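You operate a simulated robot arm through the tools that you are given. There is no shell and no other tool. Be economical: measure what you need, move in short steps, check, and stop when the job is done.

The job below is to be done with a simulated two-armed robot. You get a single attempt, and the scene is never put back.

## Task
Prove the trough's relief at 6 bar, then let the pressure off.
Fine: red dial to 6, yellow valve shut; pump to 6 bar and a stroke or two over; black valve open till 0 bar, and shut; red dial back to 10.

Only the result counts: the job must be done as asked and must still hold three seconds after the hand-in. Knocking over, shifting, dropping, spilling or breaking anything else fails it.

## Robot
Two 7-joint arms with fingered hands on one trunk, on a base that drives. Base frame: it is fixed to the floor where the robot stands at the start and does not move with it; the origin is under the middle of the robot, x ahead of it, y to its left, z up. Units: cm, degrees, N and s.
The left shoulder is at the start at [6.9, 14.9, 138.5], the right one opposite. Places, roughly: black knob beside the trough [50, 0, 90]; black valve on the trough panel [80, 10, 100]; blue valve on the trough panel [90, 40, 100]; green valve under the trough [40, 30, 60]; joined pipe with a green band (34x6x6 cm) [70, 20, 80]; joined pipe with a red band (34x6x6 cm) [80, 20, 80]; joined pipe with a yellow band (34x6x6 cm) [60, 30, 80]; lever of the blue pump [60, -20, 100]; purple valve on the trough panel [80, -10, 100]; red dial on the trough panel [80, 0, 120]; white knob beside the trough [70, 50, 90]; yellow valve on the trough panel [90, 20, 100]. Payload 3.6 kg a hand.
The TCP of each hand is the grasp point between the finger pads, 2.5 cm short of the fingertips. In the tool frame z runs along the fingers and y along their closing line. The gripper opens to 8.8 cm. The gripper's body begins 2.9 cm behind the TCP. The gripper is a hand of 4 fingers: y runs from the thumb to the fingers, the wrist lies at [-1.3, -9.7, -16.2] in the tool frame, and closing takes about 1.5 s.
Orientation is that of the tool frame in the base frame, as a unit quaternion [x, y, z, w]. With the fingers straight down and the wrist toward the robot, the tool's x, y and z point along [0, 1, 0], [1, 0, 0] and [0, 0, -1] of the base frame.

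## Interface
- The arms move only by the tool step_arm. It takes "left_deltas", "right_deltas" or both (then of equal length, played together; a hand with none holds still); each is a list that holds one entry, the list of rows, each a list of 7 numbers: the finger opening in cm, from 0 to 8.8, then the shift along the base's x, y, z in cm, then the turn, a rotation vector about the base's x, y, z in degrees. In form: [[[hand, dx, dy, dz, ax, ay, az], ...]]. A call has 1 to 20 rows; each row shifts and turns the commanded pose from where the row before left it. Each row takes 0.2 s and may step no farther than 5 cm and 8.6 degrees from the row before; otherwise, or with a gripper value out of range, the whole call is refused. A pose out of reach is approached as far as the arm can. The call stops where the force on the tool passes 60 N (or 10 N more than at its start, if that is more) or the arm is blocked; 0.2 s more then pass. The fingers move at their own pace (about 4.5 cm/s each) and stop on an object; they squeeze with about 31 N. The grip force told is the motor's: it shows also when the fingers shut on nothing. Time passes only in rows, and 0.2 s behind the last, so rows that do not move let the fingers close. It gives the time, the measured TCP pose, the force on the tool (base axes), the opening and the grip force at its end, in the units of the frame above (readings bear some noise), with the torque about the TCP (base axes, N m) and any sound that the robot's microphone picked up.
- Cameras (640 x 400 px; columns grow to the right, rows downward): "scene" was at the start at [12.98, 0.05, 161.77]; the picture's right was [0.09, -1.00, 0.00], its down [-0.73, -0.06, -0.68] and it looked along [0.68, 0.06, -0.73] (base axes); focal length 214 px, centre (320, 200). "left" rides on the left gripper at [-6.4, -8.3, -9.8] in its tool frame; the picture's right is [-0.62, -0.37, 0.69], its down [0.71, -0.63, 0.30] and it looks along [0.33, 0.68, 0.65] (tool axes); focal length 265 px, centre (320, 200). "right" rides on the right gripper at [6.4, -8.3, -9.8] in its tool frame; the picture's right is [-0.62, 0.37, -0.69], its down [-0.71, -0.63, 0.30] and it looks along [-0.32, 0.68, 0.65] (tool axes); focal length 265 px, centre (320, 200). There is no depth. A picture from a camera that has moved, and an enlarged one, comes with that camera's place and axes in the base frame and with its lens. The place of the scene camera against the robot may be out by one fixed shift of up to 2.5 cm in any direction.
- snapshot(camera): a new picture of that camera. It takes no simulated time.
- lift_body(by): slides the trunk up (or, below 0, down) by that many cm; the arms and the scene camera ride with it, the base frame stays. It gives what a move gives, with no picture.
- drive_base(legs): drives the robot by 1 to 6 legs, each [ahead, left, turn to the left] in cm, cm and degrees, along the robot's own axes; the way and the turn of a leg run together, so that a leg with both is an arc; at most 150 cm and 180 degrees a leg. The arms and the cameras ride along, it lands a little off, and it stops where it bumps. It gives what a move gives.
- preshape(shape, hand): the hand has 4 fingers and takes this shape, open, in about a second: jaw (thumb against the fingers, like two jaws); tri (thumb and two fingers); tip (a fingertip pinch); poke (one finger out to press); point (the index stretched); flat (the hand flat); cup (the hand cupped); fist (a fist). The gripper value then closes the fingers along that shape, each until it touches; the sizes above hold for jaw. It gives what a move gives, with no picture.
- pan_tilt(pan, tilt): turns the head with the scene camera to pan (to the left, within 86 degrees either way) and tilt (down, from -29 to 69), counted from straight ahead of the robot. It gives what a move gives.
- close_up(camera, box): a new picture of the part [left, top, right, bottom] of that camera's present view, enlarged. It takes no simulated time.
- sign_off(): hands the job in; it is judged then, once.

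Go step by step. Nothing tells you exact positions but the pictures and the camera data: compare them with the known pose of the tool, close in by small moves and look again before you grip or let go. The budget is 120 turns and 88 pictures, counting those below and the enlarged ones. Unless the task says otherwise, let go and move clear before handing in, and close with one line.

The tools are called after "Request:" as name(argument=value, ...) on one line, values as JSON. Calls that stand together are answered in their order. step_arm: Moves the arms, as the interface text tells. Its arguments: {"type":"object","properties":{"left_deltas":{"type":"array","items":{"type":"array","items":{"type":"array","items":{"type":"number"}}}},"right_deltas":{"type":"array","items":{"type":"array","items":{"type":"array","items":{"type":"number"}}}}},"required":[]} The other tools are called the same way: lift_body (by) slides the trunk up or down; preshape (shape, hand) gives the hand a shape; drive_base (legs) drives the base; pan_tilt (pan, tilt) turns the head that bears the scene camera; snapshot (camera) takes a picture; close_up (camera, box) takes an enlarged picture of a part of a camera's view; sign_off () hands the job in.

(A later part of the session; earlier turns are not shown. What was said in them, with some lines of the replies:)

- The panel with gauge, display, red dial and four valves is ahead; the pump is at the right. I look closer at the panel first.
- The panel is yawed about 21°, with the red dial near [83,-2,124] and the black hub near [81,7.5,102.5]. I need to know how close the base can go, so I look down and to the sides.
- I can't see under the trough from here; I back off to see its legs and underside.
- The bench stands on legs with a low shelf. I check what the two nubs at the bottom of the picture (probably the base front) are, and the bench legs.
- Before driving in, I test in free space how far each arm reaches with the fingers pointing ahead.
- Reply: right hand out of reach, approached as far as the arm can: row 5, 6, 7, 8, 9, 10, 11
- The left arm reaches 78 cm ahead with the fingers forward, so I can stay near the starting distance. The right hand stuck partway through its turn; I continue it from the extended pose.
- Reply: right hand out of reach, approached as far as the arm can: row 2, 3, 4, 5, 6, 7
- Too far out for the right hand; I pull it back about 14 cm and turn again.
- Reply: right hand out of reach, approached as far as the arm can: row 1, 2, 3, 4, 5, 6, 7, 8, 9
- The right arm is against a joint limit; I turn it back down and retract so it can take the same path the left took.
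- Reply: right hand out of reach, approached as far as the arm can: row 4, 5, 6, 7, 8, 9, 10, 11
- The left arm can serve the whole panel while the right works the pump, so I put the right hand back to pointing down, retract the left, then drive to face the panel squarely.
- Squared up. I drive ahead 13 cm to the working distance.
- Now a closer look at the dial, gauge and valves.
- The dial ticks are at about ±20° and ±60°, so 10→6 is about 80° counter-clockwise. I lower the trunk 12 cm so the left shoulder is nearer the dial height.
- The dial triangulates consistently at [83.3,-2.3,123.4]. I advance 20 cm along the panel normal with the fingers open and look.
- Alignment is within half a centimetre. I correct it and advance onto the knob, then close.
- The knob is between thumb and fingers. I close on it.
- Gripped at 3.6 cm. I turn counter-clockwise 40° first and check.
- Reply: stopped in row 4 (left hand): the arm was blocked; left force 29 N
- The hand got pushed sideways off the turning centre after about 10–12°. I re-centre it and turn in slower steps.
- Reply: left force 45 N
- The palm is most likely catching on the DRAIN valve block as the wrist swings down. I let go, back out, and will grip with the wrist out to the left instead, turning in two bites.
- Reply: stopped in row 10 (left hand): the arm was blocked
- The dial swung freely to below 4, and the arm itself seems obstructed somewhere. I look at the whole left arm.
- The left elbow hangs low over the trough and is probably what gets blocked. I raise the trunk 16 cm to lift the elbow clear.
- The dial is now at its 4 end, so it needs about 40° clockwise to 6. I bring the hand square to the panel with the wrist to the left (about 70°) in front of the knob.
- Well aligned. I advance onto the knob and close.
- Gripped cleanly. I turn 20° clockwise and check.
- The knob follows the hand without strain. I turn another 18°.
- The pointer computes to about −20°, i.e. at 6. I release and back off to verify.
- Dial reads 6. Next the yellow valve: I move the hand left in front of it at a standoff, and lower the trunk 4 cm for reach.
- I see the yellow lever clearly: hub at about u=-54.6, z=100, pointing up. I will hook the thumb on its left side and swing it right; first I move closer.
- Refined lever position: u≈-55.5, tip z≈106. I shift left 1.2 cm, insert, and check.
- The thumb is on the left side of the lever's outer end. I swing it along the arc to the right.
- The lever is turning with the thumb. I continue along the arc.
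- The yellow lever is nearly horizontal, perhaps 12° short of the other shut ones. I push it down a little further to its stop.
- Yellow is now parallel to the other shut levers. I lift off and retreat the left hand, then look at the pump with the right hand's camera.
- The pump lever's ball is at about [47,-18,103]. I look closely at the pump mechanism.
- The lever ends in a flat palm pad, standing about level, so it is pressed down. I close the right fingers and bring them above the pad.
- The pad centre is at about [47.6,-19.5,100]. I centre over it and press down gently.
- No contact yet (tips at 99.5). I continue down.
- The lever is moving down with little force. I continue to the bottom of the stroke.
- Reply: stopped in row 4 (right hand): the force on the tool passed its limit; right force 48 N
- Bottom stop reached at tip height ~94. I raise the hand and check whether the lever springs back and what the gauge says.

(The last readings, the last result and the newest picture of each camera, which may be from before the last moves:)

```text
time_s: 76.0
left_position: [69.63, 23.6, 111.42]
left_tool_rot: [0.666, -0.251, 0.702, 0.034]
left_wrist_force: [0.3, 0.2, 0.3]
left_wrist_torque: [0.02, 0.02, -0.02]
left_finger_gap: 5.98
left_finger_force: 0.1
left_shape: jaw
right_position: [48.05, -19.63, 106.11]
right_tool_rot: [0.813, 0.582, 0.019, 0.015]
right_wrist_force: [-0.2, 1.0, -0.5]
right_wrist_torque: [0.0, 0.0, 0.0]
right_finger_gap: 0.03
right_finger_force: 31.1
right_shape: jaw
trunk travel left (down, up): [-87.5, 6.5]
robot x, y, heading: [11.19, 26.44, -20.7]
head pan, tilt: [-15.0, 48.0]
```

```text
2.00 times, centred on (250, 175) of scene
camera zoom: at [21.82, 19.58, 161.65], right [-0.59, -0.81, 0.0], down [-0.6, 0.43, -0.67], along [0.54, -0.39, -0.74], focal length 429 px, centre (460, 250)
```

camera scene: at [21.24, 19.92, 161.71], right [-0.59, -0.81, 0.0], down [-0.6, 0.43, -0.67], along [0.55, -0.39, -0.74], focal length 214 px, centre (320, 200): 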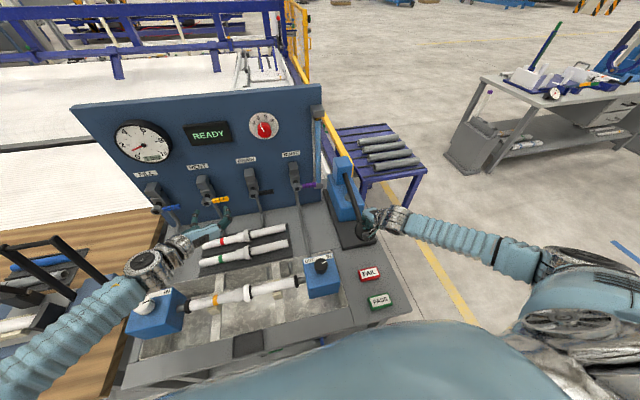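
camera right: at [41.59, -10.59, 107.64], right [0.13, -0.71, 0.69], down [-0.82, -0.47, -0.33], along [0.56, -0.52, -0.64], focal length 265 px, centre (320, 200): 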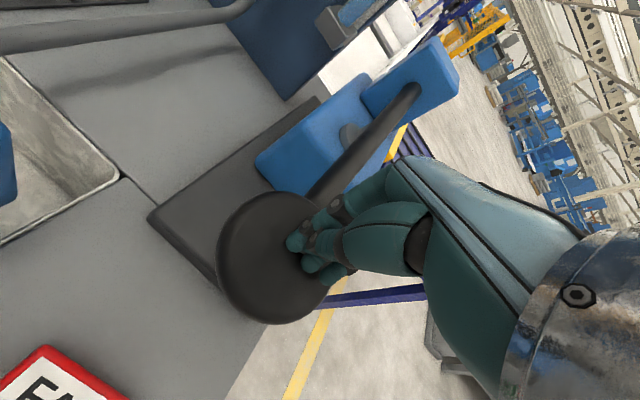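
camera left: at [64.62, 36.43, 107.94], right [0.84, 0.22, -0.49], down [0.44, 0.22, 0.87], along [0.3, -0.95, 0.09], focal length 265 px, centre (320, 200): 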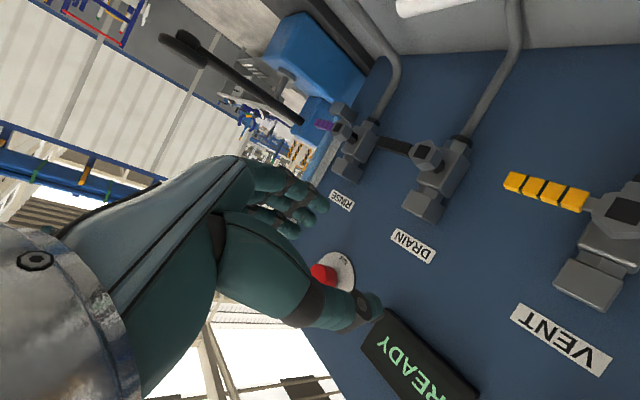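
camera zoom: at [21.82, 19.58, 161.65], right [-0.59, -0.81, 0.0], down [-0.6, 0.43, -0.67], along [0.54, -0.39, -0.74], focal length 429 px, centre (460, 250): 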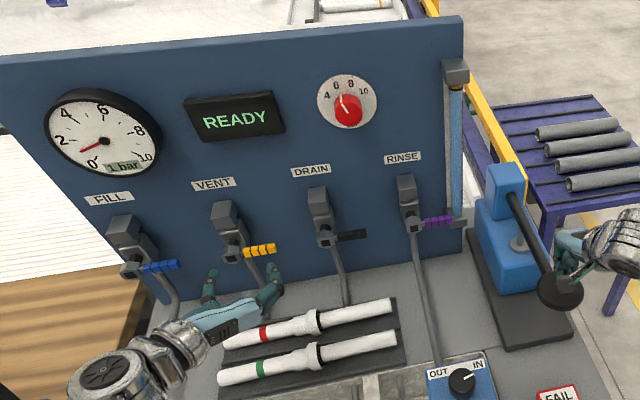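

The lever springs back and the gauge shows 1 bar: about 1 bar per stroke. I do two more strokes, stopping just short of the bottom stop.

Request:
step_arm(right_deltas=[[[0, -0.2, 0, -2.5, 0, 0, 0], [0, -0.2, 0, -2.5, 0, 0, 0], [0, 0, 0, -2, 0, 0, 0], [0, 0, 0, -1.2, 0, 0, 0], [0, 0, 0, -1, 0, 0, 0], [0, 0, 0, 0, 0, 0, 0], [0, 0, 0, 3, 0, 0, 0], [0, 0, 0, 3, 0, 0, 0], [0, 0, 0, 3.2, 0, 0, 0], [0, 0, 0, 0, 0, 0, 0], [0, 0, 0, -2.5, 0, 0, 0], [0, 0, 0, -2.5, 0, 0, 0], [0, 0, 0, -2, 0, 0, 0], [0, 0, 0, -1.2, 0, 0, 0], [0, 0, 0, -1, 0, 0, 0], [0, 0, 0, 0, 0, 0, 0], [0, 0, 0, 3, 0, 0, 0], [0, 0, 0, 3, 0, 0, 0], [0, 0, 0, 3.2, 0, 0, 0]]])

Request:
close_up(camera="scene", box=[100, 110, 220, 180])

```text
time_s: 80.0
left_position: [69.82, 23.42, 111.32]
left_tool_rot: [0.666, -0.25, 0.702, 0.034]
left_wrist_force: [0.3, 0.0, 0.6]
left_wrist_torque: [0.02, 0.03, 0.04]
left_finger_gap: 5.97
left_finger_force: 0.2
left_shape: jaw
right_position: [48.0, -19.7, 106.0]
right_tool_rot: [0.813, 0.582, 0.019, 0.013]
right_wrist_force: [0.6, 0.1, 0.5]
right_wrist_torque: [0.0, -0.01, -0.05]
right_finger_gap: 0.0
right_finger_force: 31.1
right_shape: jaw
trunk travel left (down, up): [-87.5, 6.5]
robot x, y, heading: [11.0, 26.5, -20.8]
head pan, tilt: [-15.0, 48.0]
```

```text
5.33 times, centred on (160, 145) of scene
camera zoom: at [22.16, 19.42, 161.61], right [-0.59, -0.81, 0.0], down [-0.6, 0.43, -0.67], along [0.54, -0.39, -0.74], focal length 1144 px, centre (1173, 493)
```

zoom: 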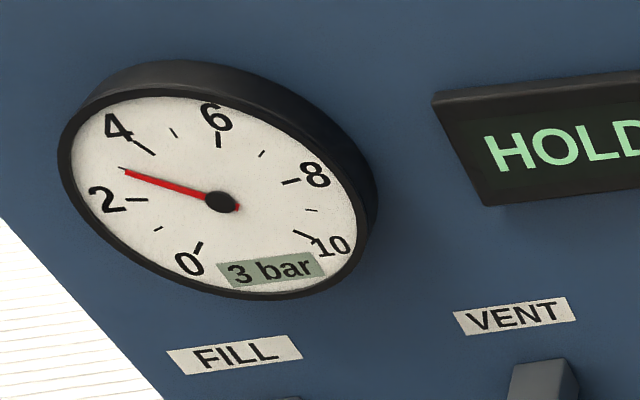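

3 bar after three strokes. Two more double strokes will reach 6 bar plus one over.

Request:
step_arm(right_deltas=[[[0, 0, 0, -2.5, 0, 0, 0], [0, 0, 0, -2.5, 0, 0, 0], [0, 0, 0, -2, 0, 0, 0], [0, 0, 0, -1.2, 0, 0, 0], [0, 0, 0, -1, 0, 0, 0], [0, 0, 0, 0, 0, 0, 0], [0, 0, 0, 3, 0, 0, 0], [0, 0, 0, 3, 0, 0, 0], [0, 0, 0, 3.2, 0, 0, 0], [0, 0, 0, 0, 0, 0, 0], [0, 0, 0, -2.5, 0, 0, 0], [0, 0, 0, -2.5, 0, 0, 0], [0, 0, 0, -2, 0, 0, 0], [0, 0, 0, -1.2, 0, 0, 0], [0, 0, 0, -1, 0, 0, 0], [0, 0, 0, 0, 0, 0, 0], [0, 0, 0, 3, 0, 0, 0], [0, 0, 0, 3, 0, 0, 0], [0, 0, 0, 3.2, 0, 0, 0]]])

Request:
close_up(camera="scene", box=[100, 100, 280, 180])

```text
time_s: 84.0
left_position: [69.87, 23.38, 111.44]
left_tool_rot: [0.667, -0.251, 0.701, 0.033]
left_wrist_force: [0.2, 0.4, -0.2]
left_wrist_torque: [0.0, 0.01, -0.04]
left_finger_gap: 5.97
left_finger_force: 0.1
left_shape: jaw
right_position: [47.96, -19.8, 106.1]
right_tool_rot: [0.813, 0.582, 0.019, 0.014]
right_wrist_force: [1.0, -0.3, 0.7]
right_wrist_torque: [-0.06, 0.0, 0.01]
right_finger_gap: 0.0
right_finger_force: 31.2
right_shape: jaw
trunk travel left (down, up): [-87.5, 6.5]
robot x, y, heading: [10.81, 26.63, -20.6]
head pan, tilt: [-15.0, 48.0]
```

```text
3.56 times, centred on (190, 140) of scene
camera zoom: at [22.15, 19.41, 161.61], right [-0.59, -0.81, 0.0], down [-0.6, 0.43, -0.67], along [0.54, -0.39, -0.74], focal length 763 px, centre (782, 413)
```

zoom: 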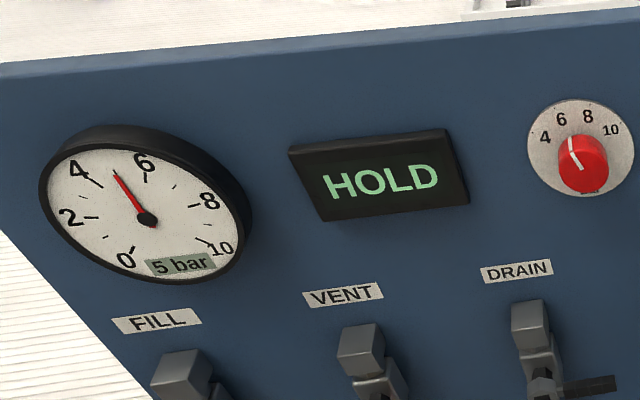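

5 bar. Two more strokes: one to 6, one over.

Request:
step_arm(right_deltas=[[[0, 0, 0, -2.5, 0, 0, 0], [0, 0, 0, -2.5, 0, 0, 0], [0, 0, 0, -2, 0, 0, 0], [0, 0, 0, -1.2, 0, 0, 0], [0, 0, 0, -1, 0, 0, 0], [0, 0, 0, 0, 0, 0, 0], [0, 0, 0, 3, 0, 0, 0], [0, 0, 0, 3, 0, 0, 0], [0, 0, 0, 3.2, 0, 0, 0], [0, 0, 0, 0, 0, 0, 0], [0, 0, 0, -2.5, 0, 0, 0], [0, 0, 0, -2.5, 0, 0, 0], [0, 0, 0, -2, 0, 0, 0], [0, 0, 0, -1.2, 0, 0, 0], [0, 0, 0, -1, 0, 0, 0], [0, 0, 0, 0, 0, 0, 0], [0, 0, 0, 3, 0, 0, 0], [0, 0, 0, 3, 0, 0, 0], [0, 0, 0, 3.2, 0, 0, 0]]])

Request:
close_up(camera="scene", box=[100, 100, 280, 180])

```text
time_s: 88.0
left_position: [69.96, 23.41, 111.42]
left_tool_rot: [0.666, -0.251, 0.702, 0.034]
left_wrist_force: [0.4, 0.0, 0.6]
left_wrist_torque: [0.02, -0.02, -0.02]
left_finger_gap: 5.99
left_finger_force: 0.0
left_shape: jaw
right_position: [48.16, -19.77, 105.91]
right_tool_rot: [0.813, 0.582, 0.019, 0.014]
right_wrist_force: [0.1, -0.4, 0.3]
right_wrist_torque: [-0.01, -0.01, 0.01]
right_finger_gap: 0.0
right_finger_force: 31.1
right_shape: jaw
trunk travel left (down, up): [-87.5, 6.5]
robot x, y, heading: [10.79, 26.79, -20.8]
head pan, tilt: [-15.0, 48.0]
```

```text
3.56 times, centred on (190, 140) of scene
camera zoom: at [22.17, 19.43, 161.61], right [-0.59, -0.81, 0.0], down [-0.6, 0.43, -0.67], along [0.54, -0.39, -0.74], focal length 763 px, centre (782, 413)
```

zoom: 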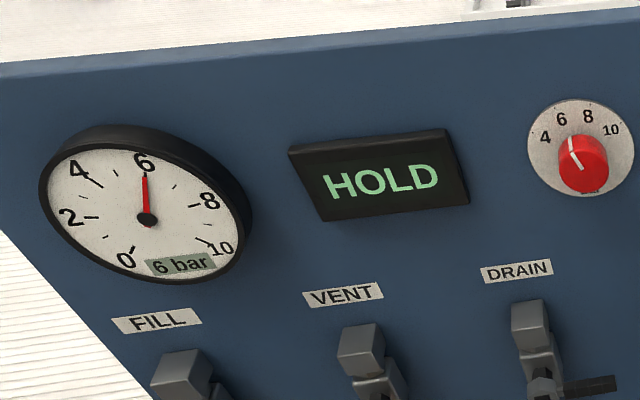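

Gauge holds at 6 bar after the seventh stroke. One more stroke over to be sure the relief has lifted.

Request:
step_arm(right_deltas=[[[0, 0, 0, -2.5, 0, 0, 0], [0, 0, 0, -2.5, 0, 0, 0], [0, 0, 0, -2, 0, 0, 0], [0, 0, 0, -1.2, 0, 0, 0], [0, 0, 0, -1, 0, 0, 0], [0, 0, 0, 0, 0, 0, 0], [0, 0, 0, 3, 0, 0, 0], [0, 0, 0, 3, 0, 0, 0], [0, 0, 0, 3.2, 0, 0, 0], [0, 0, 0, 4, 0, 0, 0], [0, 0, 0, 4, 0, 0, 0], [0, 0, 0, 4, 0, 0, 0], [0, 0, 1, 4, 0, 0, 0]]])

Request:
close_up(camera="scene", box=[100, 100, 360, 240])

```text
time_s: 90.8
left_position: [69.89, 23.38, 111.35]
left_tool_rot: [0.667, -0.25, 0.701, 0.034]
left_wrist_force: [1.0, -0.6, 0.4]
left_wrist_torque: [0.01, -0.02, 0.01]
left_finger_gap: 5.96
left_finger_force: 0.1
left_shape: jaw
right_position: [47.89, -18.56, 122.11]
right_tool_rot: [0.813, 0.582, 0.019, 0.015]
right_wrist_force: [-1.3, 1.2, 0.7]
right_wrist_torque: [0.03, -0.02, 0.03]
right_finger_gap: 0.0
right_finger_force: 30.7
right_shape: jaw
trunk travel left (down, up): [-87.5, 6.5]
robot x, y, heading: [11.13, 26.5, -20.8]
head pan, tilt: [-15.0, 48.0]
```

```text
2.46 times, centred on (230, 170) of scene
camera zoom: at [22.14, 19.5, 161.62], right [-0.59, -0.81, 0.0], down [-0.6, 0.43, -0.67], along [0.54, -0.39, -0.74], focal length 528 px, centre (542, 274)
```

zoom: 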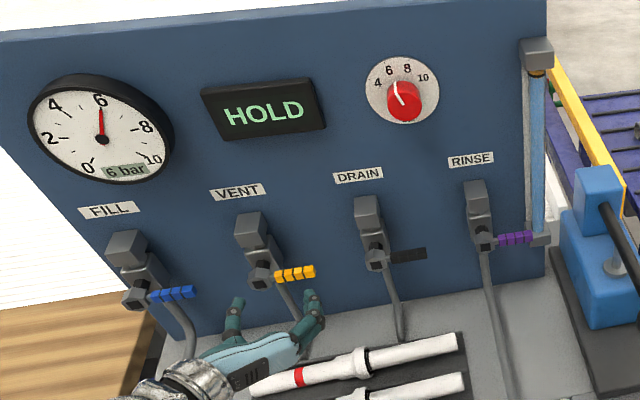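

Relief proven: still 6 bar after two strokes over. Now the black valve: I rotate the left hand so the wrist comes above, and move in front of the black lever.

Request:
step_arm(left_deltas=[[[4, -0.52, -2.13, 0, 7, -2.7, 0], [4, -0.52, -2.13, 0, 7, -2.7, 0], [4, -0.52, -2.13, -1, 7, -2.7, 0], [4, -0.52, -2.13, -1.5, 7, -2.7, 0], [4, -0.52, -2.13, -1.5, 7, -2.7, 0], [4, -0.52, -2.13, -2, 7, -2.7, 0], [4, -0.52, -2.13, -2, 7, -2.7, 0], [4, 0, 0, 0, 0, 0, 0]]])

Request:
snapshot(camera="left")

```text
time_s: 92.6
left_position: [66.18, 8.35, 103.28]
left_tool_rot: [0.499, -0.521, 0.631, -0.286]
left_wrist_force: [0.6, 0.1, 0.3]
left_wrist_torque: [0.0, 0.01, -0.04]
left_finger_gap: 4.06
left_finger_force: 0.1
left_shape: jaw
right_position: [48.0, -18.65, 122.04]
right_tool_rot: [0.814, 0.581, 0.02, 0.015]
right_wrist_force: [-0.1, 1.3, 0.1]
right_wrist_torque: [-0.04, 0.02, 0.02]
right_finger_gap: 0.02
right_finger_force: 30.8
right_shape: jaw
trunk travel left (down, up): [-87.5, 6.5]
robot x, y, heading: [10.82, 26.34, -20.7]
head pan, tilt: [-15.0, 48.0]
```

```text
24 pictures are left
camera left: at [60.45, 20.26, 109.39], right [0.91, 0.4, 0.11], down [0.14, -0.56, 0.82], along [0.39, -0.73, -0.56], focal length 265 px, centre (320, 200)
```

left: 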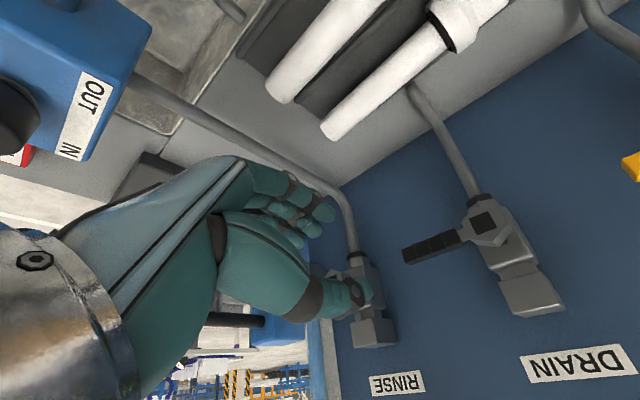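

The black lever lies at z≈100, from u≈-37.8 (hub) to -30.4 (tip). I straddle it: first to a standoff, then check.

Request:
step_arm(left_deltas=[[[5, 2.6, -0.63, -1.0, 3.1, -1.2, 0], [5, 2.6, -0.63, -1.0, 3.1, -1.2, 0], [5, 2.64, -0.65, -1.1, 3.1, -1.2, 0], [5, 0, 0, 0, 0, 0, 0]]])

Request:
snapshot(camera="left")

```text
time_s: 93.6
left_position: [74.14, 6.45, 100.34]
left_tool_rot: [0.455, -0.56, 0.603, -0.341]
left_wrist_force: [0.4, 0.3, -0.6]
left_wrist_torque: [-0.01, -0.02, 0.0]
left_finger_gap: 4.97
left_finger_force: 0.0
left_shape: jaw
right_position: [47.85, -18.61, 121.94]
right_tool_rot: [0.813, 0.582, 0.02, 0.015]
right_wrist_force: [-0.1, -0.1, 0.6]
right_wrist_torque: [-0.05, 0.02, 0.01]
right_finger_gap: 0.01
right_finger_force: 31.3
right_shape: jaw
trunk travel left (down, up): [-87.5, 6.5]
robot x, y, heading: [10.87, 26.23, -20.7]
head pan, tilt: [-15.0, 48.0]
```

```text
23 pictures are left
camera left: at [68.0, 17.17, 107.9], right [0.9, 0.37, 0.23], down [0.09, -0.68, 0.73], along [0.42, -0.63, -0.65], focal length 265 px, centre (320, 200)
```

left: 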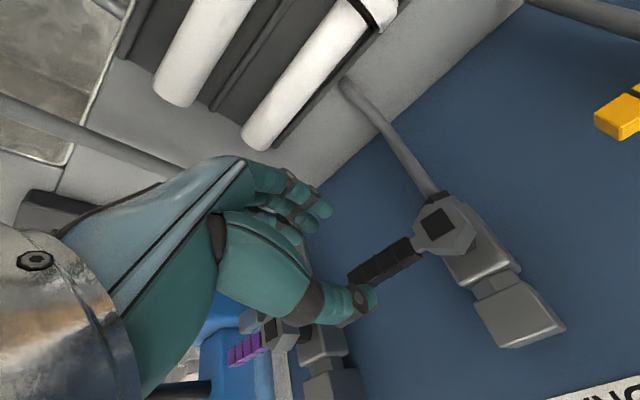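

Alignment is good. I insert so the lever is between thumb (above) and fingers (below).

Request:
step_arm(left_deltas=[[[5, 1.56, -0.6, -0.1, 0, 0, 0], [5, 1.55, -0.6, -0.1, 0, 0, 0], [5, 1.55, -0.6, 0, 0, 0, 0], [5, 0, 0, 0, 0, 0, 0]]])

Request:
snapshot(camera="left")

```text
time_s: 94.6
left_position: [78.79, 4.79, 99.99]
left_tool_rot: [0.455, -0.56, 0.603, -0.34]
left_wrist_force: [-0.7, -0.5, -0.5]
left_wrist_torque: [0.01, 0.01, 0.01]
left_finger_gap: 4.99
left_finger_force: 0.0
left_shape: jaw
right_position: [47.87, -18.67, 121.91]
right_tool_rot: [0.813, 0.581, 0.019, 0.014]
right_wrist_force: [-0.1, 0.3, -0.2]
right_wrist_torque: [-0.01, 0.03, -0.03]
right_finger_gap: 0.03
right_finger_force: 31.1
right_shape: jaw
trunk travel left (down, up): [-87.5, 6.5]
robot x, y, heading: [11.17, 26.18, -20.9]
head pan, tilt: [-15.0, 48.0]
```

```text
22 pictures are left
camera left: at [72.7, 15.5, 107.57], right [0.9, 0.37, 0.23], down [0.09, -0.68, 0.73], along [0.42, -0.63, -0.65], focal length 265 px, centre (320, 200)
```

left: 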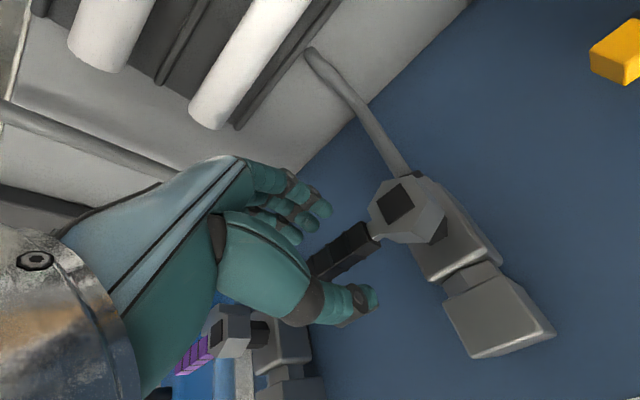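

The lever sits between thumb and fingers. I narrow the gap and swing it up through the first half of the arc.

Request:
step_arm(left_deltas=[[[2.6, 0, 0, 0.2, 0, 0, 0], [2.6, 0, 0, 0, 0, 0, 0], [2.6, 0, 0, 0, 0, 0, 0], [2.6, 0.03, 0.08, 0.6, -7, 2.7, 0], [2.6, 0.03, 0.08, 0.6, -7, 2.7, 0], [2.6, 0.08, 0.21, 0.55, -7, 2.7, 0], [2.6, 0.09, 0.22, 0.55, -7, 2.7, 0], [2.6, 0.13, 0.34, 0.48, -7, 2.7, 0], [2.6, 0.13, 0.34, 0.47, -7, 2.7, 0], [2.6, 0, 0, 0, 0, 0, 0]]])

Request:
snapshot(camera="left")

Request:
close_up(camera="scene", box=[100, 90, 360, 250])

```text
time_s: 96.8
left_position: [79.32, 5.91, 103.65]
left_tool_rot: [0.625, -0.349, 0.695, -0.073]
left_wrist_force: [-0.1, -0.6, -0.7]
left_wrist_torque: [0.01, 0.04, -0.02]
left_finger_gap: 2.63
left_finger_force: 0.0
left_shape: jaw
right_position: [47.95, -18.72, 122.1]
right_tool_rot: [0.813, 0.582, 0.019, 0.014]
right_wrist_force: [0.1, -0.1, 0.4]
right_wrist_torque: [-0.03, -0.02, -0.01]
right_finger_gap: 0.02
right_finger_force: 31.0
right_shape: jaw
trunk travel left (down, up): [-87.5, 6.5]
robot x, y, heading: [11.06, 26.22, -20.6]
head pan, tilt: [-15.0, 48.0]
```

```text
21 pictures are left
camera left: at [74.19, 19.55, 103.41], right [0.89, 0.34, -0.31], down [0.34, -0.03, 0.94], along [0.31, -0.94, -0.15], focal length 265 px, centre (320, 200)
```

left: 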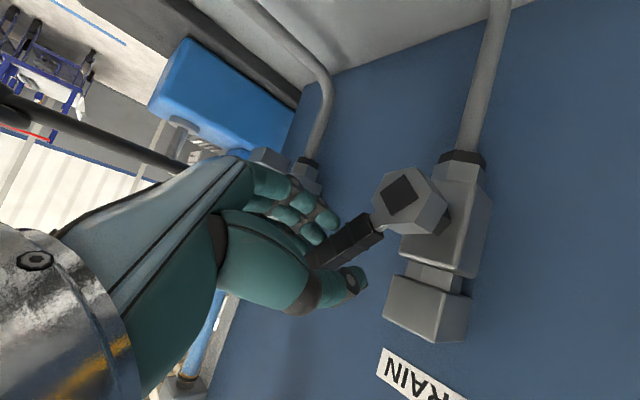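

```text
2.46 times, centred on (230, 170) of scene
camera zoom: at [22.19, 19.36, 161.61], right [-0.59, -0.81, 0.0], down [-0.6, 0.44, -0.67], along [0.54, -0.39, -0.74], focal length 528 px, centre (542, 274)
```

zoom: 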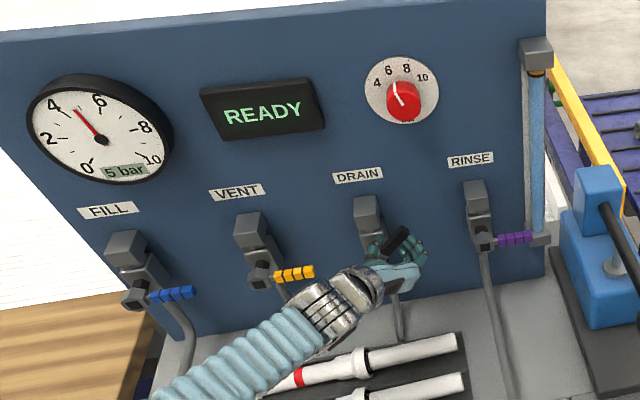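

The lever follows and pressure is falling. I complete the swing to upright.

Request:
step_arm(left_deltas=[[[2.6, 0.17, 0.44, 0.37, -7, 2.7, 0], [2.6, 0.17, 0.45, 0.36, -7, 2.7, 0], [2.6, 0.2, 0.51, 0.23, -7, 2.7, 0], [2.6, 0.2, 0.52, 0.23, -7, 2.7, 0], [2.6, 0.21, 0.55, 0.08, -7, 2.7, 0], [2.6, 0.22, 0.56, 0.08, -7, 2.7, 0], [2.6, 0.15, 0.38, -0.04, 0, 0, 0], [2.6, 0, 0, 0, 0, 0, 0], [2.6, 0, 0, 0, 0, 0, 0]]])

Request:
close_up(camera="scene", box=[100, 90, 360, 250])

```text
time_s: 98.8
left_position: [80.52, 9.39, 104.78]
left_tool_rot: [0.699, -0.085, 0.68, 0.203]
left_wrist_force: [-0.7, -1.6, 0.5]
left_wrist_torque: [0.02, -0.03, -0.06]
left_finger_gap: 2.65
left_finger_force: 0.1
left_shape: jaw
right_position: [47.92, -18.75, 121.96]
right_tool_rot: [0.813, 0.582, 0.019, 0.014]
right_wrist_force: [-0.4, -0.5, -0.3]
right_wrist_torque: [-0.03, -0.01, 0.0]
right_finger_gap: 0.0
right_finger_force: 31.7
right_shape: jaw
trunk travel left (down, up): [-87.5, 6.5]
robot x, y, heading: [10.94, 26.08, -20.8]
head pan, tilt: [-15.0, 48.0]
```

```text
2.46 times, centred on (230, 170) of scene
camera zoom: at [22.13, 19.37, 161.62], right [-0.59, -0.81, 0.0], down [-0.6, 0.44, -0.67], along [0.54, -0.39, -0.74], focal length 528 px, centre (542, 274)
```

zoom: 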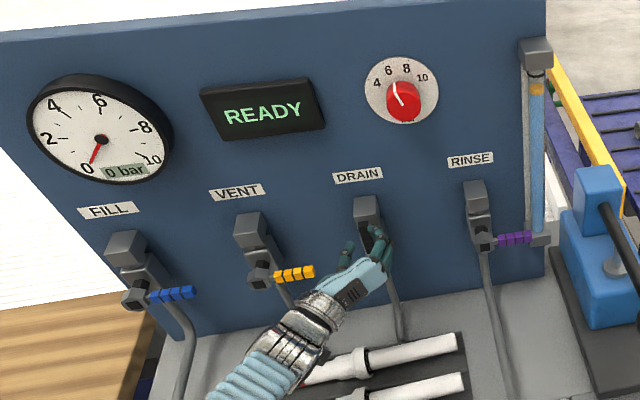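

0 bar. I hold a second with the valve open, then swing it back shut along the same arc.

Request:
step_arm(left_deltas=[[[2.6, 0, 0, 0, 0, 0, 0], [2.6, 0, 0, 0, 0, 0, 0], [2.6, 0, 0, 0, 0, 0, 0], [2.6, 0, 0, 0, 0, 0, 0], [2.6, 0, 0, 0, 0, 0, 0], [2.6, -0.15, -0.38, 0.04, 0, 0, 0], [2.6, -0.22, -0.56, -0.08, 7, -2.7, 0], [2.6, -0.21, -0.55, -0.08, 7, -2.7, 0], [2.6, -0.2, -0.52, -0.23, 7, -2.7, 0], [2.6, -0.2, -0.51, -0.23, 7, -2.7, 0], [2.6, -0.17, -0.45, -0.36, 7, -2.7, 0], [2.6, -0.17, -0.44, -0.37, 7, -2.7, 0], [2.6, -0.13, -0.34, -0.47, 7, -2.7, 0], [2.6, -0.13, -0.34, -0.48, 7, -2.7, 0], [2.6, -0.09, -0.22, -0.55, 7, -2.7, 0], [2.6, -0.08, -0.21, -0.55, 7, -2.7, 0], [2.6, -0.03, -0.08, -0.6, 7, -2.7, 0], [2.6, -0.03, -0.08, -0.6, 7, -2.7, 0], [2.6, 0, 0, -0.4, 0, 0, 0], [2.6, 0, 0, 0, 0, 0, 0]]])

Request:
close_up(camera="scene", box=[100, 90, 360, 250])

Request:
snapshot(camera="left")

```text
time_s: 103.0
left_position: [78.86, 4.88, 99.78]
left_tool_rot: [0.456, -0.56, 0.602, -0.341]
left_wrist_force: [-0.1, -0.2, 0.0]
left_wrist_torque: [0.01, -0.02, -0.03]
left_finger_gap: 2.6
left_finger_force: 0.1
left_shape: jaw
right_position: [48.01, -18.7, 121.96]
right_tool_rot: [0.813, 0.582, 0.019, 0.014]
right_wrist_force: [-0.6, 1.1, -0.1]
right_wrist_torque: [-0.01, 0.01, 0.01]
right_finger_gap: 0.0
right_finger_force: 30.9
right_shape: jaw
trunk travel left (down, up): [-87.5, 6.5]
robot x, y, heading: [11.0, 26.33, -20.8]
head pan, tilt: [-15.0, 48.0]
```

```text
2.46 times, centred on (230, 170) of scene
camera zoom: at [22.22, 19.43, 161.61], right [-0.59, -0.81, 0.0], down [-0.6, 0.43, -0.67], along [0.54, -0.39, -0.74], focal length 528 px, centre (542, 274)
```

zoom: 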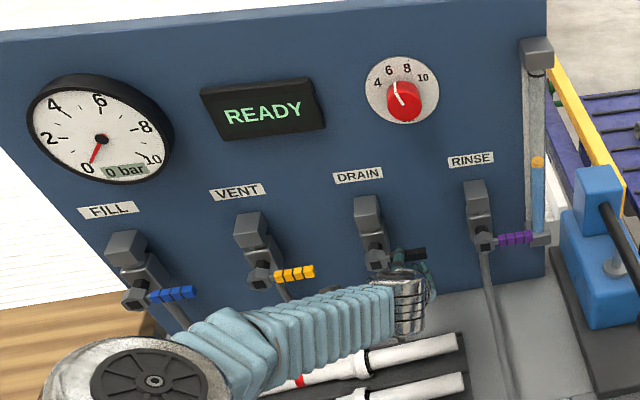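

```text
17 pictures are left
camera left: at [72.71, 15.54, 107.35], right [0.9, 0.37, 0.23], down [0.09, -0.68, 0.73], along [0.42, -0.63, -0.65], focal length 265 px, centre (320, 200)
```

left: 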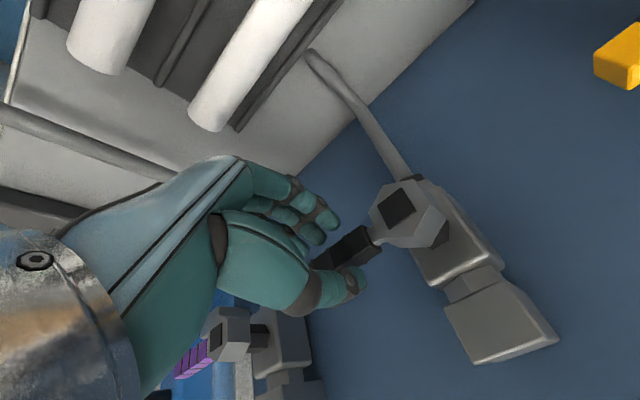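

Looks nearly shut; I push down slightly more to seat it, then open the fingers and back out.

Request:
step_arm(left_deltas=[[[2.6, 0, 0, -0.3, 0, 0, 0], [2.6, 0, 0, -0.3, 0, 0, 0], [2.6, 0, 0, -0.3, 0, 0, 0], [2.6, 0, 0, 0, 0, 0, 0]]])

Request:
close_up(camera="left", box=[240, 120, 580, 380])

```text
time_s: 104.0
left_position: [78.8, 4.69, 99.02]
left_tool_rot: [0.455, -0.56, 0.603, -0.341]
left_wrist_force: [-0.9, 1.1, 2.7]
left_wrist_torque: [0.0, -0.07, 0.01]
left_finger_gap: 2.75
left_finger_force: 0.1
left_shape: jaw
right_position: [47.97, -18.78, 121.97]
right_tool_rot: [0.813, 0.582, 0.02, 0.015]
right_wrist_force: [-0.7, 0.1, 0.6]
right_wrist_torque: [-0.01, 0.01, 0.02]
right_finger_gap: 0.0
right_finger_force: 31.5
right_shape: jaw
trunk travel left (down, up): [-87.5, 6.5]
robot x, y, heading: [10.83, 26.45, -20.7]
head pan, tilt: [-15.0, 48.0]
```

```text
1.54 times, centred on (410, 250) of left
camera zoom: at [72.61, 15.52, 106.6], right [0.9, 0.37, 0.23], down [0.09, -0.68, 0.73], along [0.43, -0.63, -0.65], focal length 408 px, centre (182, 123)
```

zoom: 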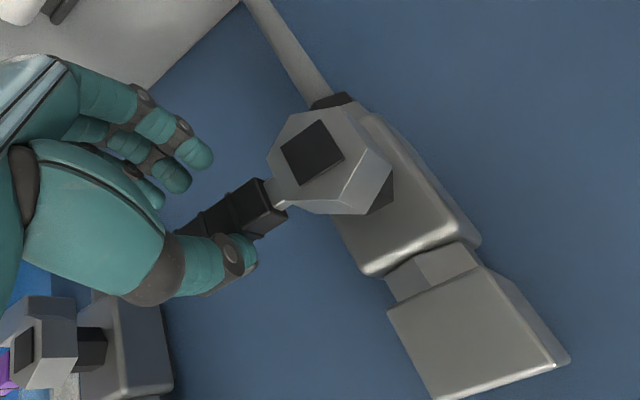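

Request:
step_arm(left_deltas=[[[2.6, 0, 0, -0.25, 0, 0, 0], [2.6, 0, 0, -0.25, 0, 0, 0], [2.6, 0, 0, 0, 0, 0, 0]]])

Request:
step_arm(left_deltas=[[[5, 0, 0, 0.5, 0, 0, 0], [5, 0, 0, 0.5, 0, 0, 0], [5, 0, 0, 0.2, 0, 0, 0], [5, -2.8, 1.1, 0, 0, 0, 0], [5, -2.8, 1.1, 0, 0, 0, 0], [5, -2.8, 1.1, 2, 0, 0, 0], [5, -2.8, 1.1, 3, 0, 0, 0], [5, -2.8, 1.1, 3, 0, 0, 0], [8.8, 0, 0, 3, 0, 0, 0], [8.8, 0, 0, 3, 0, 0, 0]]])

Request:
close_up(camera="scene", box=[130, 130, 340, 250])

```text
time_s: 104.8
left_position: [78.64, 4.9, 98.55]
left_tool_rot: [0.455, -0.559, 0.603, -0.341]
left_wrist_force: [-0.8, 1.0, 5.6]
left_wrist_torque: [-0.04, -0.13, 0.0]
left_finger_gap: 2.9
left_finger_force: 0.2
left_shape: jaw
right_position: [47.7, -18.62, 122.17]
right_tool_rot: [0.814, 0.581, 0.019, 0.016]
right_wrist_force: [0.4, -0.1, 0.0]
right_wrist_torque: [-0.02, 0.02, 0.0]
right_finger_gap: 0.0
right_finger_force: 30.9
right_shape: jaw
trunk travel left (down, up): [-87.5, 6.5]
robot x, y, heading: [10.93, 26.45, -21.1]
head pan, tilt: [-15.0, 48.0]
```

```text
time_s: 107.0
left_position: [64.69, 10.33, 113.6]
left_tool_rot: [0.455, -0.561, 0.602, -0.341]
left_wrist_force: [0.3, 0.5, 0.2]
left_wrist_torque: [-0.01, 0.03, 0.02]
left_finger_gap: 8.75
left_finger_force: 0.1
left_shape: jaw
right_position: [47.96, -18.8, 122.0]
right_tool_rot: [0.813, 0.582, 0.018, 0.015]
right_wrist_force: [0.1, -0.8, 0.1]
right_wrist_torque: [0.0, -0.01, -0.01]
right_finger_gap: 0.0
right_finger_force: 30.8
right_shape: jaw
trunk travel left (down, up): [-87.5, 6.5]
robot x, y, heading: [11.37, 26.35, -20.9]
head pan, tilt: [-15.0, 48.0]
```

```text
3.05 times, centred on (235, 190) of scene
camera zoom: at [22.2, 19.32, 161.6], right [-0.59, -0.81, 0.0], down [-0.6, 0.44, -0.67], along [0.54, -0.39, -0.74], focal length 654 px, centre (579, 230)
```

zoom: 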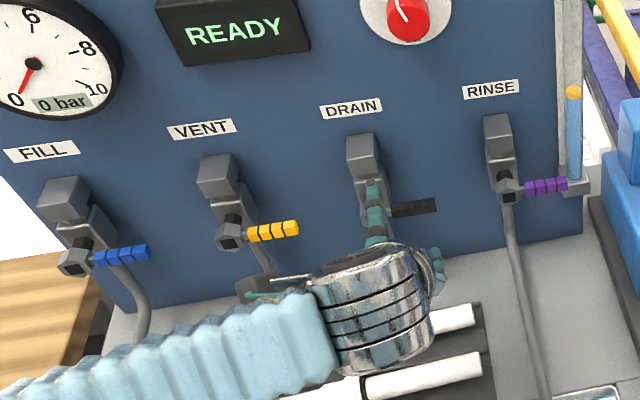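

Black is shut and parallel to the others, gauge 0 bar. Now the dial back to 10: I raise the trunk 4 cm and bring the hand in front of the knob with the wrist to the left (70°), so it can turn 80° clockwise in one bite.

Request:
lift_body(by=4)

Request:
step_arm(left_deltas=[[[8.8, 0, 0, 0, -7.17, 2.78, 0], [8.8, 0, 0, 0, -7.17, 2.78, 0], [8.8, 0, 0, 0, -7.17, 2.78, 0], [8.8, 0, 0, 0, -7.17, 2.78, 0], [8.8, 0, 0, 0, -7.17, 2.78, 0], [8.8, 0, 0, 0, -7.17, 2.78, 0], [8.8, 0, 0, 0, -7.17, 2.78, 0], [8.8, 0, 0, 0, -7.17, 2.78, 0], [8.8, 0, 0, 0, -7.17, 2.78, 0], [8.8, 0, 0, 0, -7.17, 2.78, 0], [8.8, 0, 0, 0, -7.17, 2.78, 0], [8.8, 0, 0, 0, -7.17, 2.78, 0], [8.8, 0, 0, 0, -7.17, 2.78, 0], [8.8, 2.2, -2.1, 1.3, 0, 0, 0], [8.8, 2.2, -2.2, 1.4, 0, 0, 0], [8.8, 2.3, -2.2, 1.4, 0, 0, 0], [8.8, 2.3, -2.2, 1.3, 0, 0, 0], [8.8, 0, 0, 0, 0, 0, 0]]])

Request:
snapshot(camera="left")

```text
time_s: 107.9
left_position: [64.78, 10.38, 117.8]
left_tool_rot: [0.455, -0.56, 0.603, -0.341]
left_wrist_force: [-0.2, 0.4, -1.0]
left_wrist_torque: [0.01, -0.03, -0.01]
left_finger_gap: 8.78
left_finger_force: 0.1
left_shape: jaw
right_position: [47.99, -18.61, 125.97]
right_tool_rot: [0.813, 0.581, 0.019, 0.014]
right_wrist_force: [-0.3, 0.4, -0.6]
right_wrist_torque: [0.0, -0.03, -0.01]
right_finger_gap: 0.01
right_finger_force: 31.0
right_shape: jaw
trunk travel left (down, up): [-91.5, 2.5]
robot x, y, heading: [10.86, 26.55, -20.9]
head pan, tilt: [-15.0, 48.0]
```

```text
time_s: 111.7
left_position: [73.94, 1.71, 123.15]
left_tool_rot: [0.702, -0.023, 0.662, 0.26]
left_wrist_force: [0.4, 0.4, 0.4]
left_wrist_torque: [0.0, 0.0, -0.03]
left_finger_gap: 8.78
left_finger_force: 0.0
left_shape: jaw
right_position: [48.01, -18.73, 126.04]
right_tool_rot: [0.813, 0.582, 0.018, 0.014]
right_wrist_force: [-0.8, 0.0, 0.2]
right_wrist_torque: [0.02, -0.01, -0.01]
right_finger_gap: 0.01
right_finger_force: 30.7
right_shape: jaw
trunk travel left (down, up): [-91.5, 2.5]
robot x, y, heading: [10.65, 26.32, -20.9]
head pan, tilt: [-15.0, 48.0]
```

```text
14 pictures are left
camera left: at [67.18, 10.87, 114.23], right [0.7, -0.15, -0.7], down [0.61, 0.64, 0.47], along [0.38, -0.75, 0.54], focal length 265 px, centre (320, 200)
```

left: 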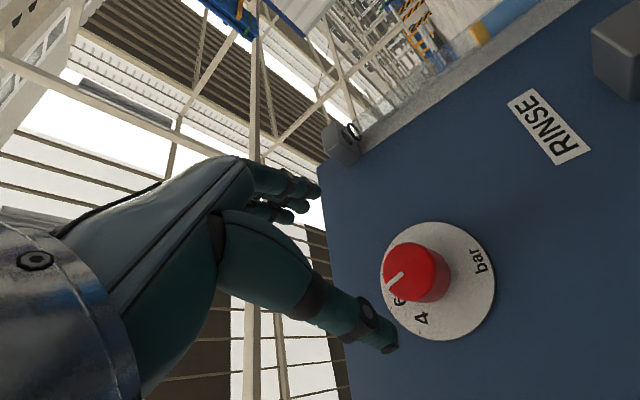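

Same alignment as the first good grip. I advance and close.

Request:
step_arm(left_deltas=[[[8.8, 2.32, -1.0, 0.05, 0, 0, 0], [8.8, 2.32, -1.0, 0.05, 0, 0, 0], [8.8, 2.32, -1.0, 0.05, 0, 0, 0], [8.8, 2.3, -0.9, 0, 0, 0, 0], [8.8, 0, 0, 0, 0, 0, 0], [0, 0, 0, 0, 0, 0, 0], [0, 0, 0, 0, 0, 0, 0], [0, 0, 0, 0, 0, 0, 0], [0, 0, 0, 0, 0, 0, 0], [0, 0, 0, 0, 0, 0, 0], [0, 0, 0, 0, 0, 0, 0], [0, 0, 0, 0, 0, 0, 0], [0, 0, 0, 0, 0, 0, 0]]])

Request:
step_arm(left_deltas=[[[0, 0, 0, 0, 4.66, -1.81, 0], [0, 0, 0, 0, 4.66, -1.81, 0], [0, 0, 0, 0, 4.66, -1.81, 0], [0, 0, 0, 0, 4.66, -1.81, 0], [0, 0, 0, 0, 4.66, -1.81, 0], [0, 0, 0, 0, 4.66, -1.81, 0], [0, 0, 0, 0, 4.66, -1.81, 0], [0, 0, 0, 0, 4.66, -1.81, 0], [0, 0, 0, 0, 0, 0, 0]]])

Request:
close_up(camera="scene", box=[235, 100, 295, 145])

```text
time_s: 114.5
left_position: [83.07, -2.14, 123.3]
left_tool_rot: [0.702, -0.024, 0.662, 0.261]
left_wrist_force: [1.3, 0.5, -0.1]
left_wrist_torque: [0.01, -0.04, 0.0]
left_finger_gap: 3.5
left_finger_force: 30.5
left_shape: jaw
right_position: [48.04, -18.7, 125.98]
right_tool_rot: [0.813, 0.582, 0.019, 0.014]
right_wrist_force: [0.2, 0.2, 0.8]
right_wrist_torque: [0.03, -0.03, -0.01]
right_finger_gap: 0.01
right_finger_force: 30.7
right_shape: jaw
trunk travel left (down, up): [-91.5, 2.5]
robot x, y, heading: [10.65, 25.98, -20.8]
head pan, tilt: [-15.0, 48.0]
```

```text
time_s: 116.5
left_position: [82.98, -2.4, 123.25]
left_tool_rot: [0.662, -0.266, 0.7, 0.019]
left_wrist_force: [0.2, -2.0, -1.1]
left_wrist_torque: [0.04, -0.02, -0.06]
left_finger_gap: 3.43
left_finger_force: 30.9
left_shape: jaw
right_position: [47.93, -18.71, 125.94]
right_tool_rot: [0.813, 0.581, 0.019, 0.015]
right_wrist_force: [-0.8, -0.3, 0.1]
right_wrist_torque: [0.03, -0.03, -0.02]
right_finger_gap: 0.0
right_finger_force: 31.4
right_shape: jaw
trunk travel left (down, up): [-91.5, 2.5]
robot x, y, heading: [11.08, 26.09, -20.7]
head pan, tilt: [-15.0, 48.0]
```

```text
8.89 times, centred on (265, 122) of scene
camera zoom: at [22.19, 19.31, 165.61], right [-0.59, -0.81, 0.0], down [-0.6, 0.44, -0.67], along [0.54, -0.39, -0.74], focal length 1906 px, centre (809, 889)
```

zoom: 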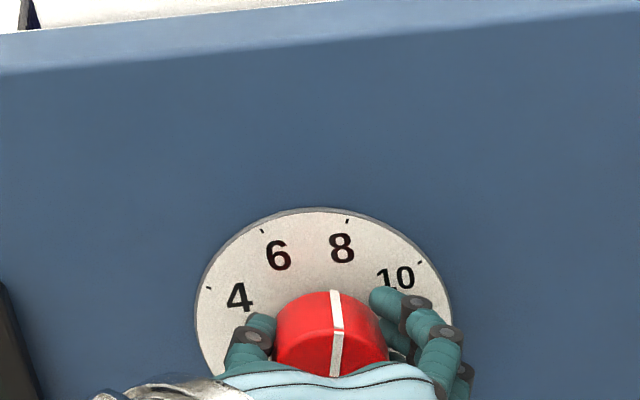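

Now at about 8. I turn another 40°.

Request:
step_arm(left_deltas=[[[0, 0, 0, 0, 4.66, -1.81, 0], [0, 0, 0, 0, 4.66, -1.81, 0], [0, 0, 0, 0, 4.66, -1.81, 0], [0, 0, 0, 0, 4.66, -1.81, 0], [0, 0, 0, 0, 4.66, -1.81, 0], [0, 0, 0, 0, 4.66, -1.81, 0], [0, 0, 0, 0, 4.66, -1.81, 0], [0, 0, 0, 0, 4.66, -1.81, 0], [0, 0, 0, 0, 0, 0, 0]]])

Request:
close_up(camera="scene", box=[235, 110, 295, 155])

```text
time_s: 118.5
left_position: [83.04, -2.32, 123.19]
left_tool_rot: [0.54, -0.477, 0.656, -0.225]
left_wrist_force: [-1.6, -3.7, -4.8]
left_wrist_torque: [0.01, 0.06, -0.11]
left_finger_gap: 3.35
left_finger_force: 30.8
left_shape: jaw
right_position: [48.03, -18.8, 125.98]
right_tool_rot: [0.813, 0.582, 0.019, 0.014]
right_wrist_force: [-0.4, 0.1, 0.6]
right_wrist_torque: [-0.01, 0.01, 0.02]
right_finger_gap: 0.02
right_finger_force: 30.6
right_shape: jaw
trunk travel left (down, up): [-91.5, 2.5]
robot x, y, heading: [11.12, 26.19, -20.9]
head pan, tilt: [-15.0, 48.0]
```

```text
8.89 times, centred on (265, 132) of scene
camera zoom: at [22.29, 19.34, 165.6], right [-0.59, -0.81, 0.0], down [-0.6, 0.44, -0.67], along [0.54, -0.39, -0.74], focal length 1906 px, centre (809, 800)
```

zoom: 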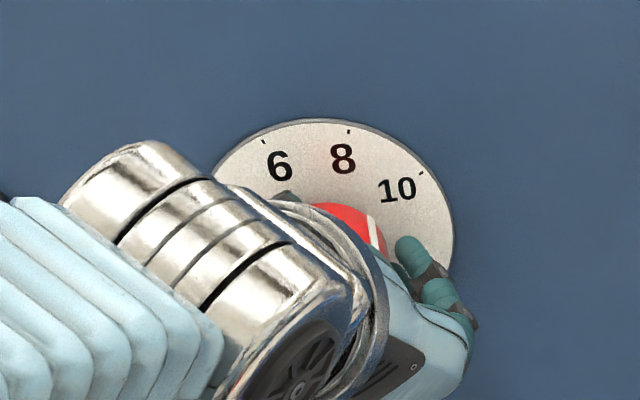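

I release and back straight off to check the pointer.

Request:
step_arm(left_deltas=[[[8.8, 0, 0, 0, 0, 0, 0], [8.8, 0, 0, 0, 0, 0, 0], [8.8, 0, 0, 0, 0, 0, 0], [8.8, 0, 0, 0, 0, 0, 0], [8.8, 0, 0, 0, 0, 0, 0], [8.8, 0, 0, 0, 0, 0, 0], [8.8, -2.8, 1.1, 0, 0, 0, 0], [8.8, -2.8, 1.1, 0, 0, 0, 0], [8.8, -2.8, 1.1, 0, 0, 0, 0], [8.8, -2.8, 1.1, 0, 0, 0, 0], [8.8, -2.8, 1.1, -2, 0, 0, 0], [8.8, -0.9, 3, -3, 0, 0, 0], [8.8, 0, 3, -3, 0, 0, 0], [8.8, 0, 3, 0, 0, 0, 0]]])

Request:
close_up(camera="scene", box=[235, 110, 295, 155])

Request:
close_up(camera="scene", box=[80, 90, 400, 290])

```text
time_s: 121.5
left_position: [68.12, 10.77, 116.96]
left_tool_rot: [0.541, -0.476, 0.655, -0.225]
left_wrist_force: [-0.1, -0.6, 0.0]
left_wrist_torque: [0.01, -0.01, -0.01]
left_finger_gap: 8.77
left_finger_force: 0.2
left_shape: jaw
left hand out of reach, approached as far as the arm can: row 13
right_position: [47.82, -18.67, 126.0]
right_tool_rot: [0.813, 0.582, 0.02, 0.014]
right_wrist_force: [0.2, 0.1, -0.5]
right_wrist_torque: [0.0, -0.02, 0.02]
right_finger_gap: 0.0
right_finger_force: 30.9
right_shape: jaw
trunk travel left (down, up): [-91.5, 2.5]
robot x, y, heading: [10.82, 26.74, -20.9]
head pan, tilt: [-15.0, 48.0]
```

```text
8.89 times, centred on (265, 132) of scene
camera zoom: at [21.99, 19.38, 165.62], right [-0.59, -0.81, 0.0], down [-0.6, 0.44, -0.67], along [0.54, -0.39, -0.74], focal length 1906 px, centre (809, 800)
```

zoom: 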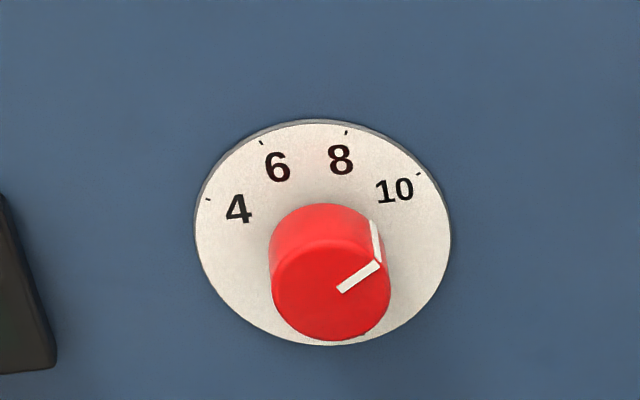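

```text
2.00 times, centred on (240, 190) of scene
camera zoom: at [21.99, 19.38, 165.62], right [-0.59, -0.81, 0.0], down [-0.6, 0.44, -0.67], along [0.54, -0.39, -0.74], focal length 429 px, centre (480, 220)
```

zoom: 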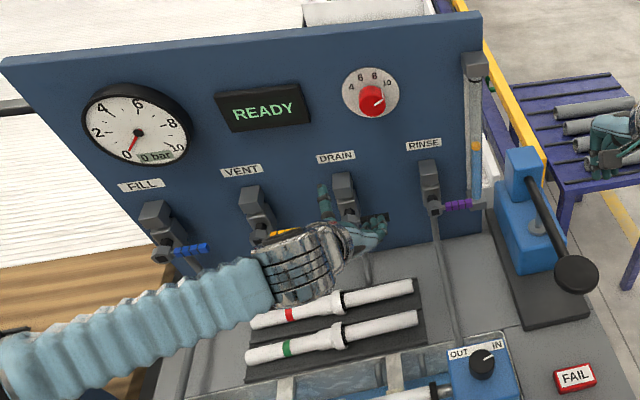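

The pointer computes to about 62°, i.e. at 10, and the gauge reads 0. I draw both hands clear and take a last look at all valves.

Request:
step_arm(left_deltas=[[[8.8, -2.8, 1.1, 1, 0, 0, 0], [8.8, -2.8, 1.1, 2, 0, 0, 0], [8.8, -2.8, 1.1, 3, 0, 0, 0], [8.8, -2, 2, 3, 0, 0, 0], [8.8, -2, 2, 3, 0, 0, 0], [8.8, -2, 2, 3, 0, 0, 0], [8.8, 0, 0, 0, 0, 0, 0]]], right_deltas=[[[0, 0, 1, 2, 0, 0, 0], [0, 0, 1, 2, 0, 0, 0], [0, 0, 1, 2, 0, 0, 0], [0, 0, 0, 2, 0, 0, 0], [0, 0, 0, 0, 0, 0, 0], [0, 0, 0, 0, 0, 0, 0], [0, 0, 0, 0, 0, 0, 0]]])

Request:
snapshot(camera="scene")

Request:
close_up(camera="scene", box=[130, 130, 340, 250])

```text
time_s: 123.1
left_position: [57.47, 19.16, 131.34]
left_tool_rot: [0.541, -0.476, 0.656, -0.226]
left_wrist_force: [-1.5, -0.3, -0.1]
left_wrist_torque: [-0.01, 0.04, -0.02]
left_finger_gap: 8.74
left_finger_force: 0.0
left_shape: jaw
left hand out of reach, approached as far as the arm can: row 1, 6
right_position: [48.16, -15.55, 134.1]
right_tool_rot: [0.813, 0.582, 0.019, 0.015]
right_wrist_force: [0.1, -0.7, -0.8]
right_wrist_torque: [0.01, 0.01, 0.03]
right_finger_gap: 0.01
right_finger_force: 31.1
right_shape: jaw
trunk travel left (down, up): [-91.5, 2.5]
robot x, y, heading: [11.21, 26.59, -20.8]
head pan, tilt: [-15.0, 48.0]
```

```text
9 pictures are left
camera scene: at [22.25, 19.44, 165.61], right [-0.59, -0.81, 0.0], down [-0.6, 0.43, -0.67], along [0.54, -0.39, -0.74], focal length 214 px, centre (320, 200)
```

scene: 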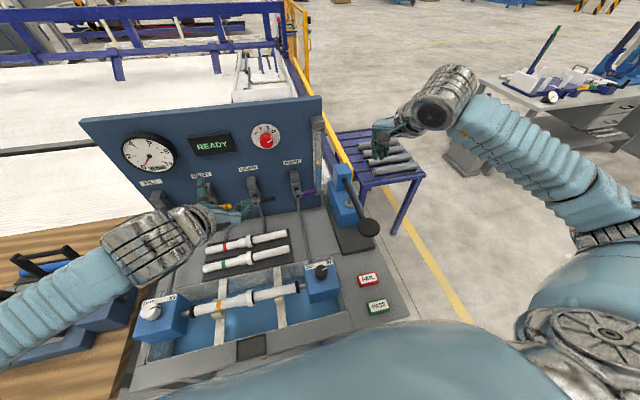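

```text
3.05 times, centred on (235, 190) of scene
camera zoom: at [22.25, 19.44, 165.61], right [-0.59, -0.81, 0.0], down [-0.6, 0.43, -0.67], along [0.54, -0.39, -0.74], focal length 654 px, centre (579, 230)
```

zoom: 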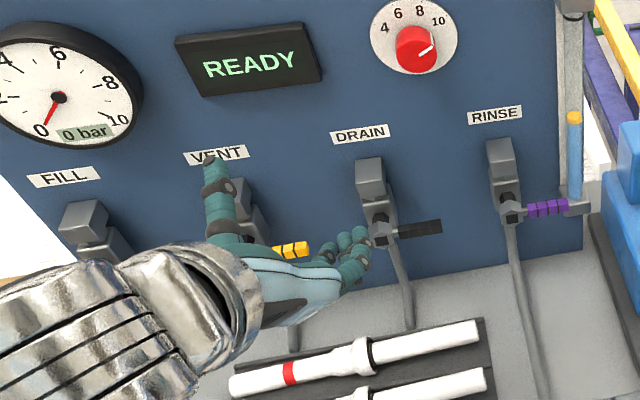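

The gauge reads 0 bar, the yellow and black valves are shut, the dial is at 10, and nothing else has moved. I hand in.

Request:
sign_off()

```text
The job is handed in.
```

The trough's relief held at 6 bar through two extra pump strokes; the pressure was then let off to 0 bar, the yellow and black valves are shut, and the red dial is back at 10.
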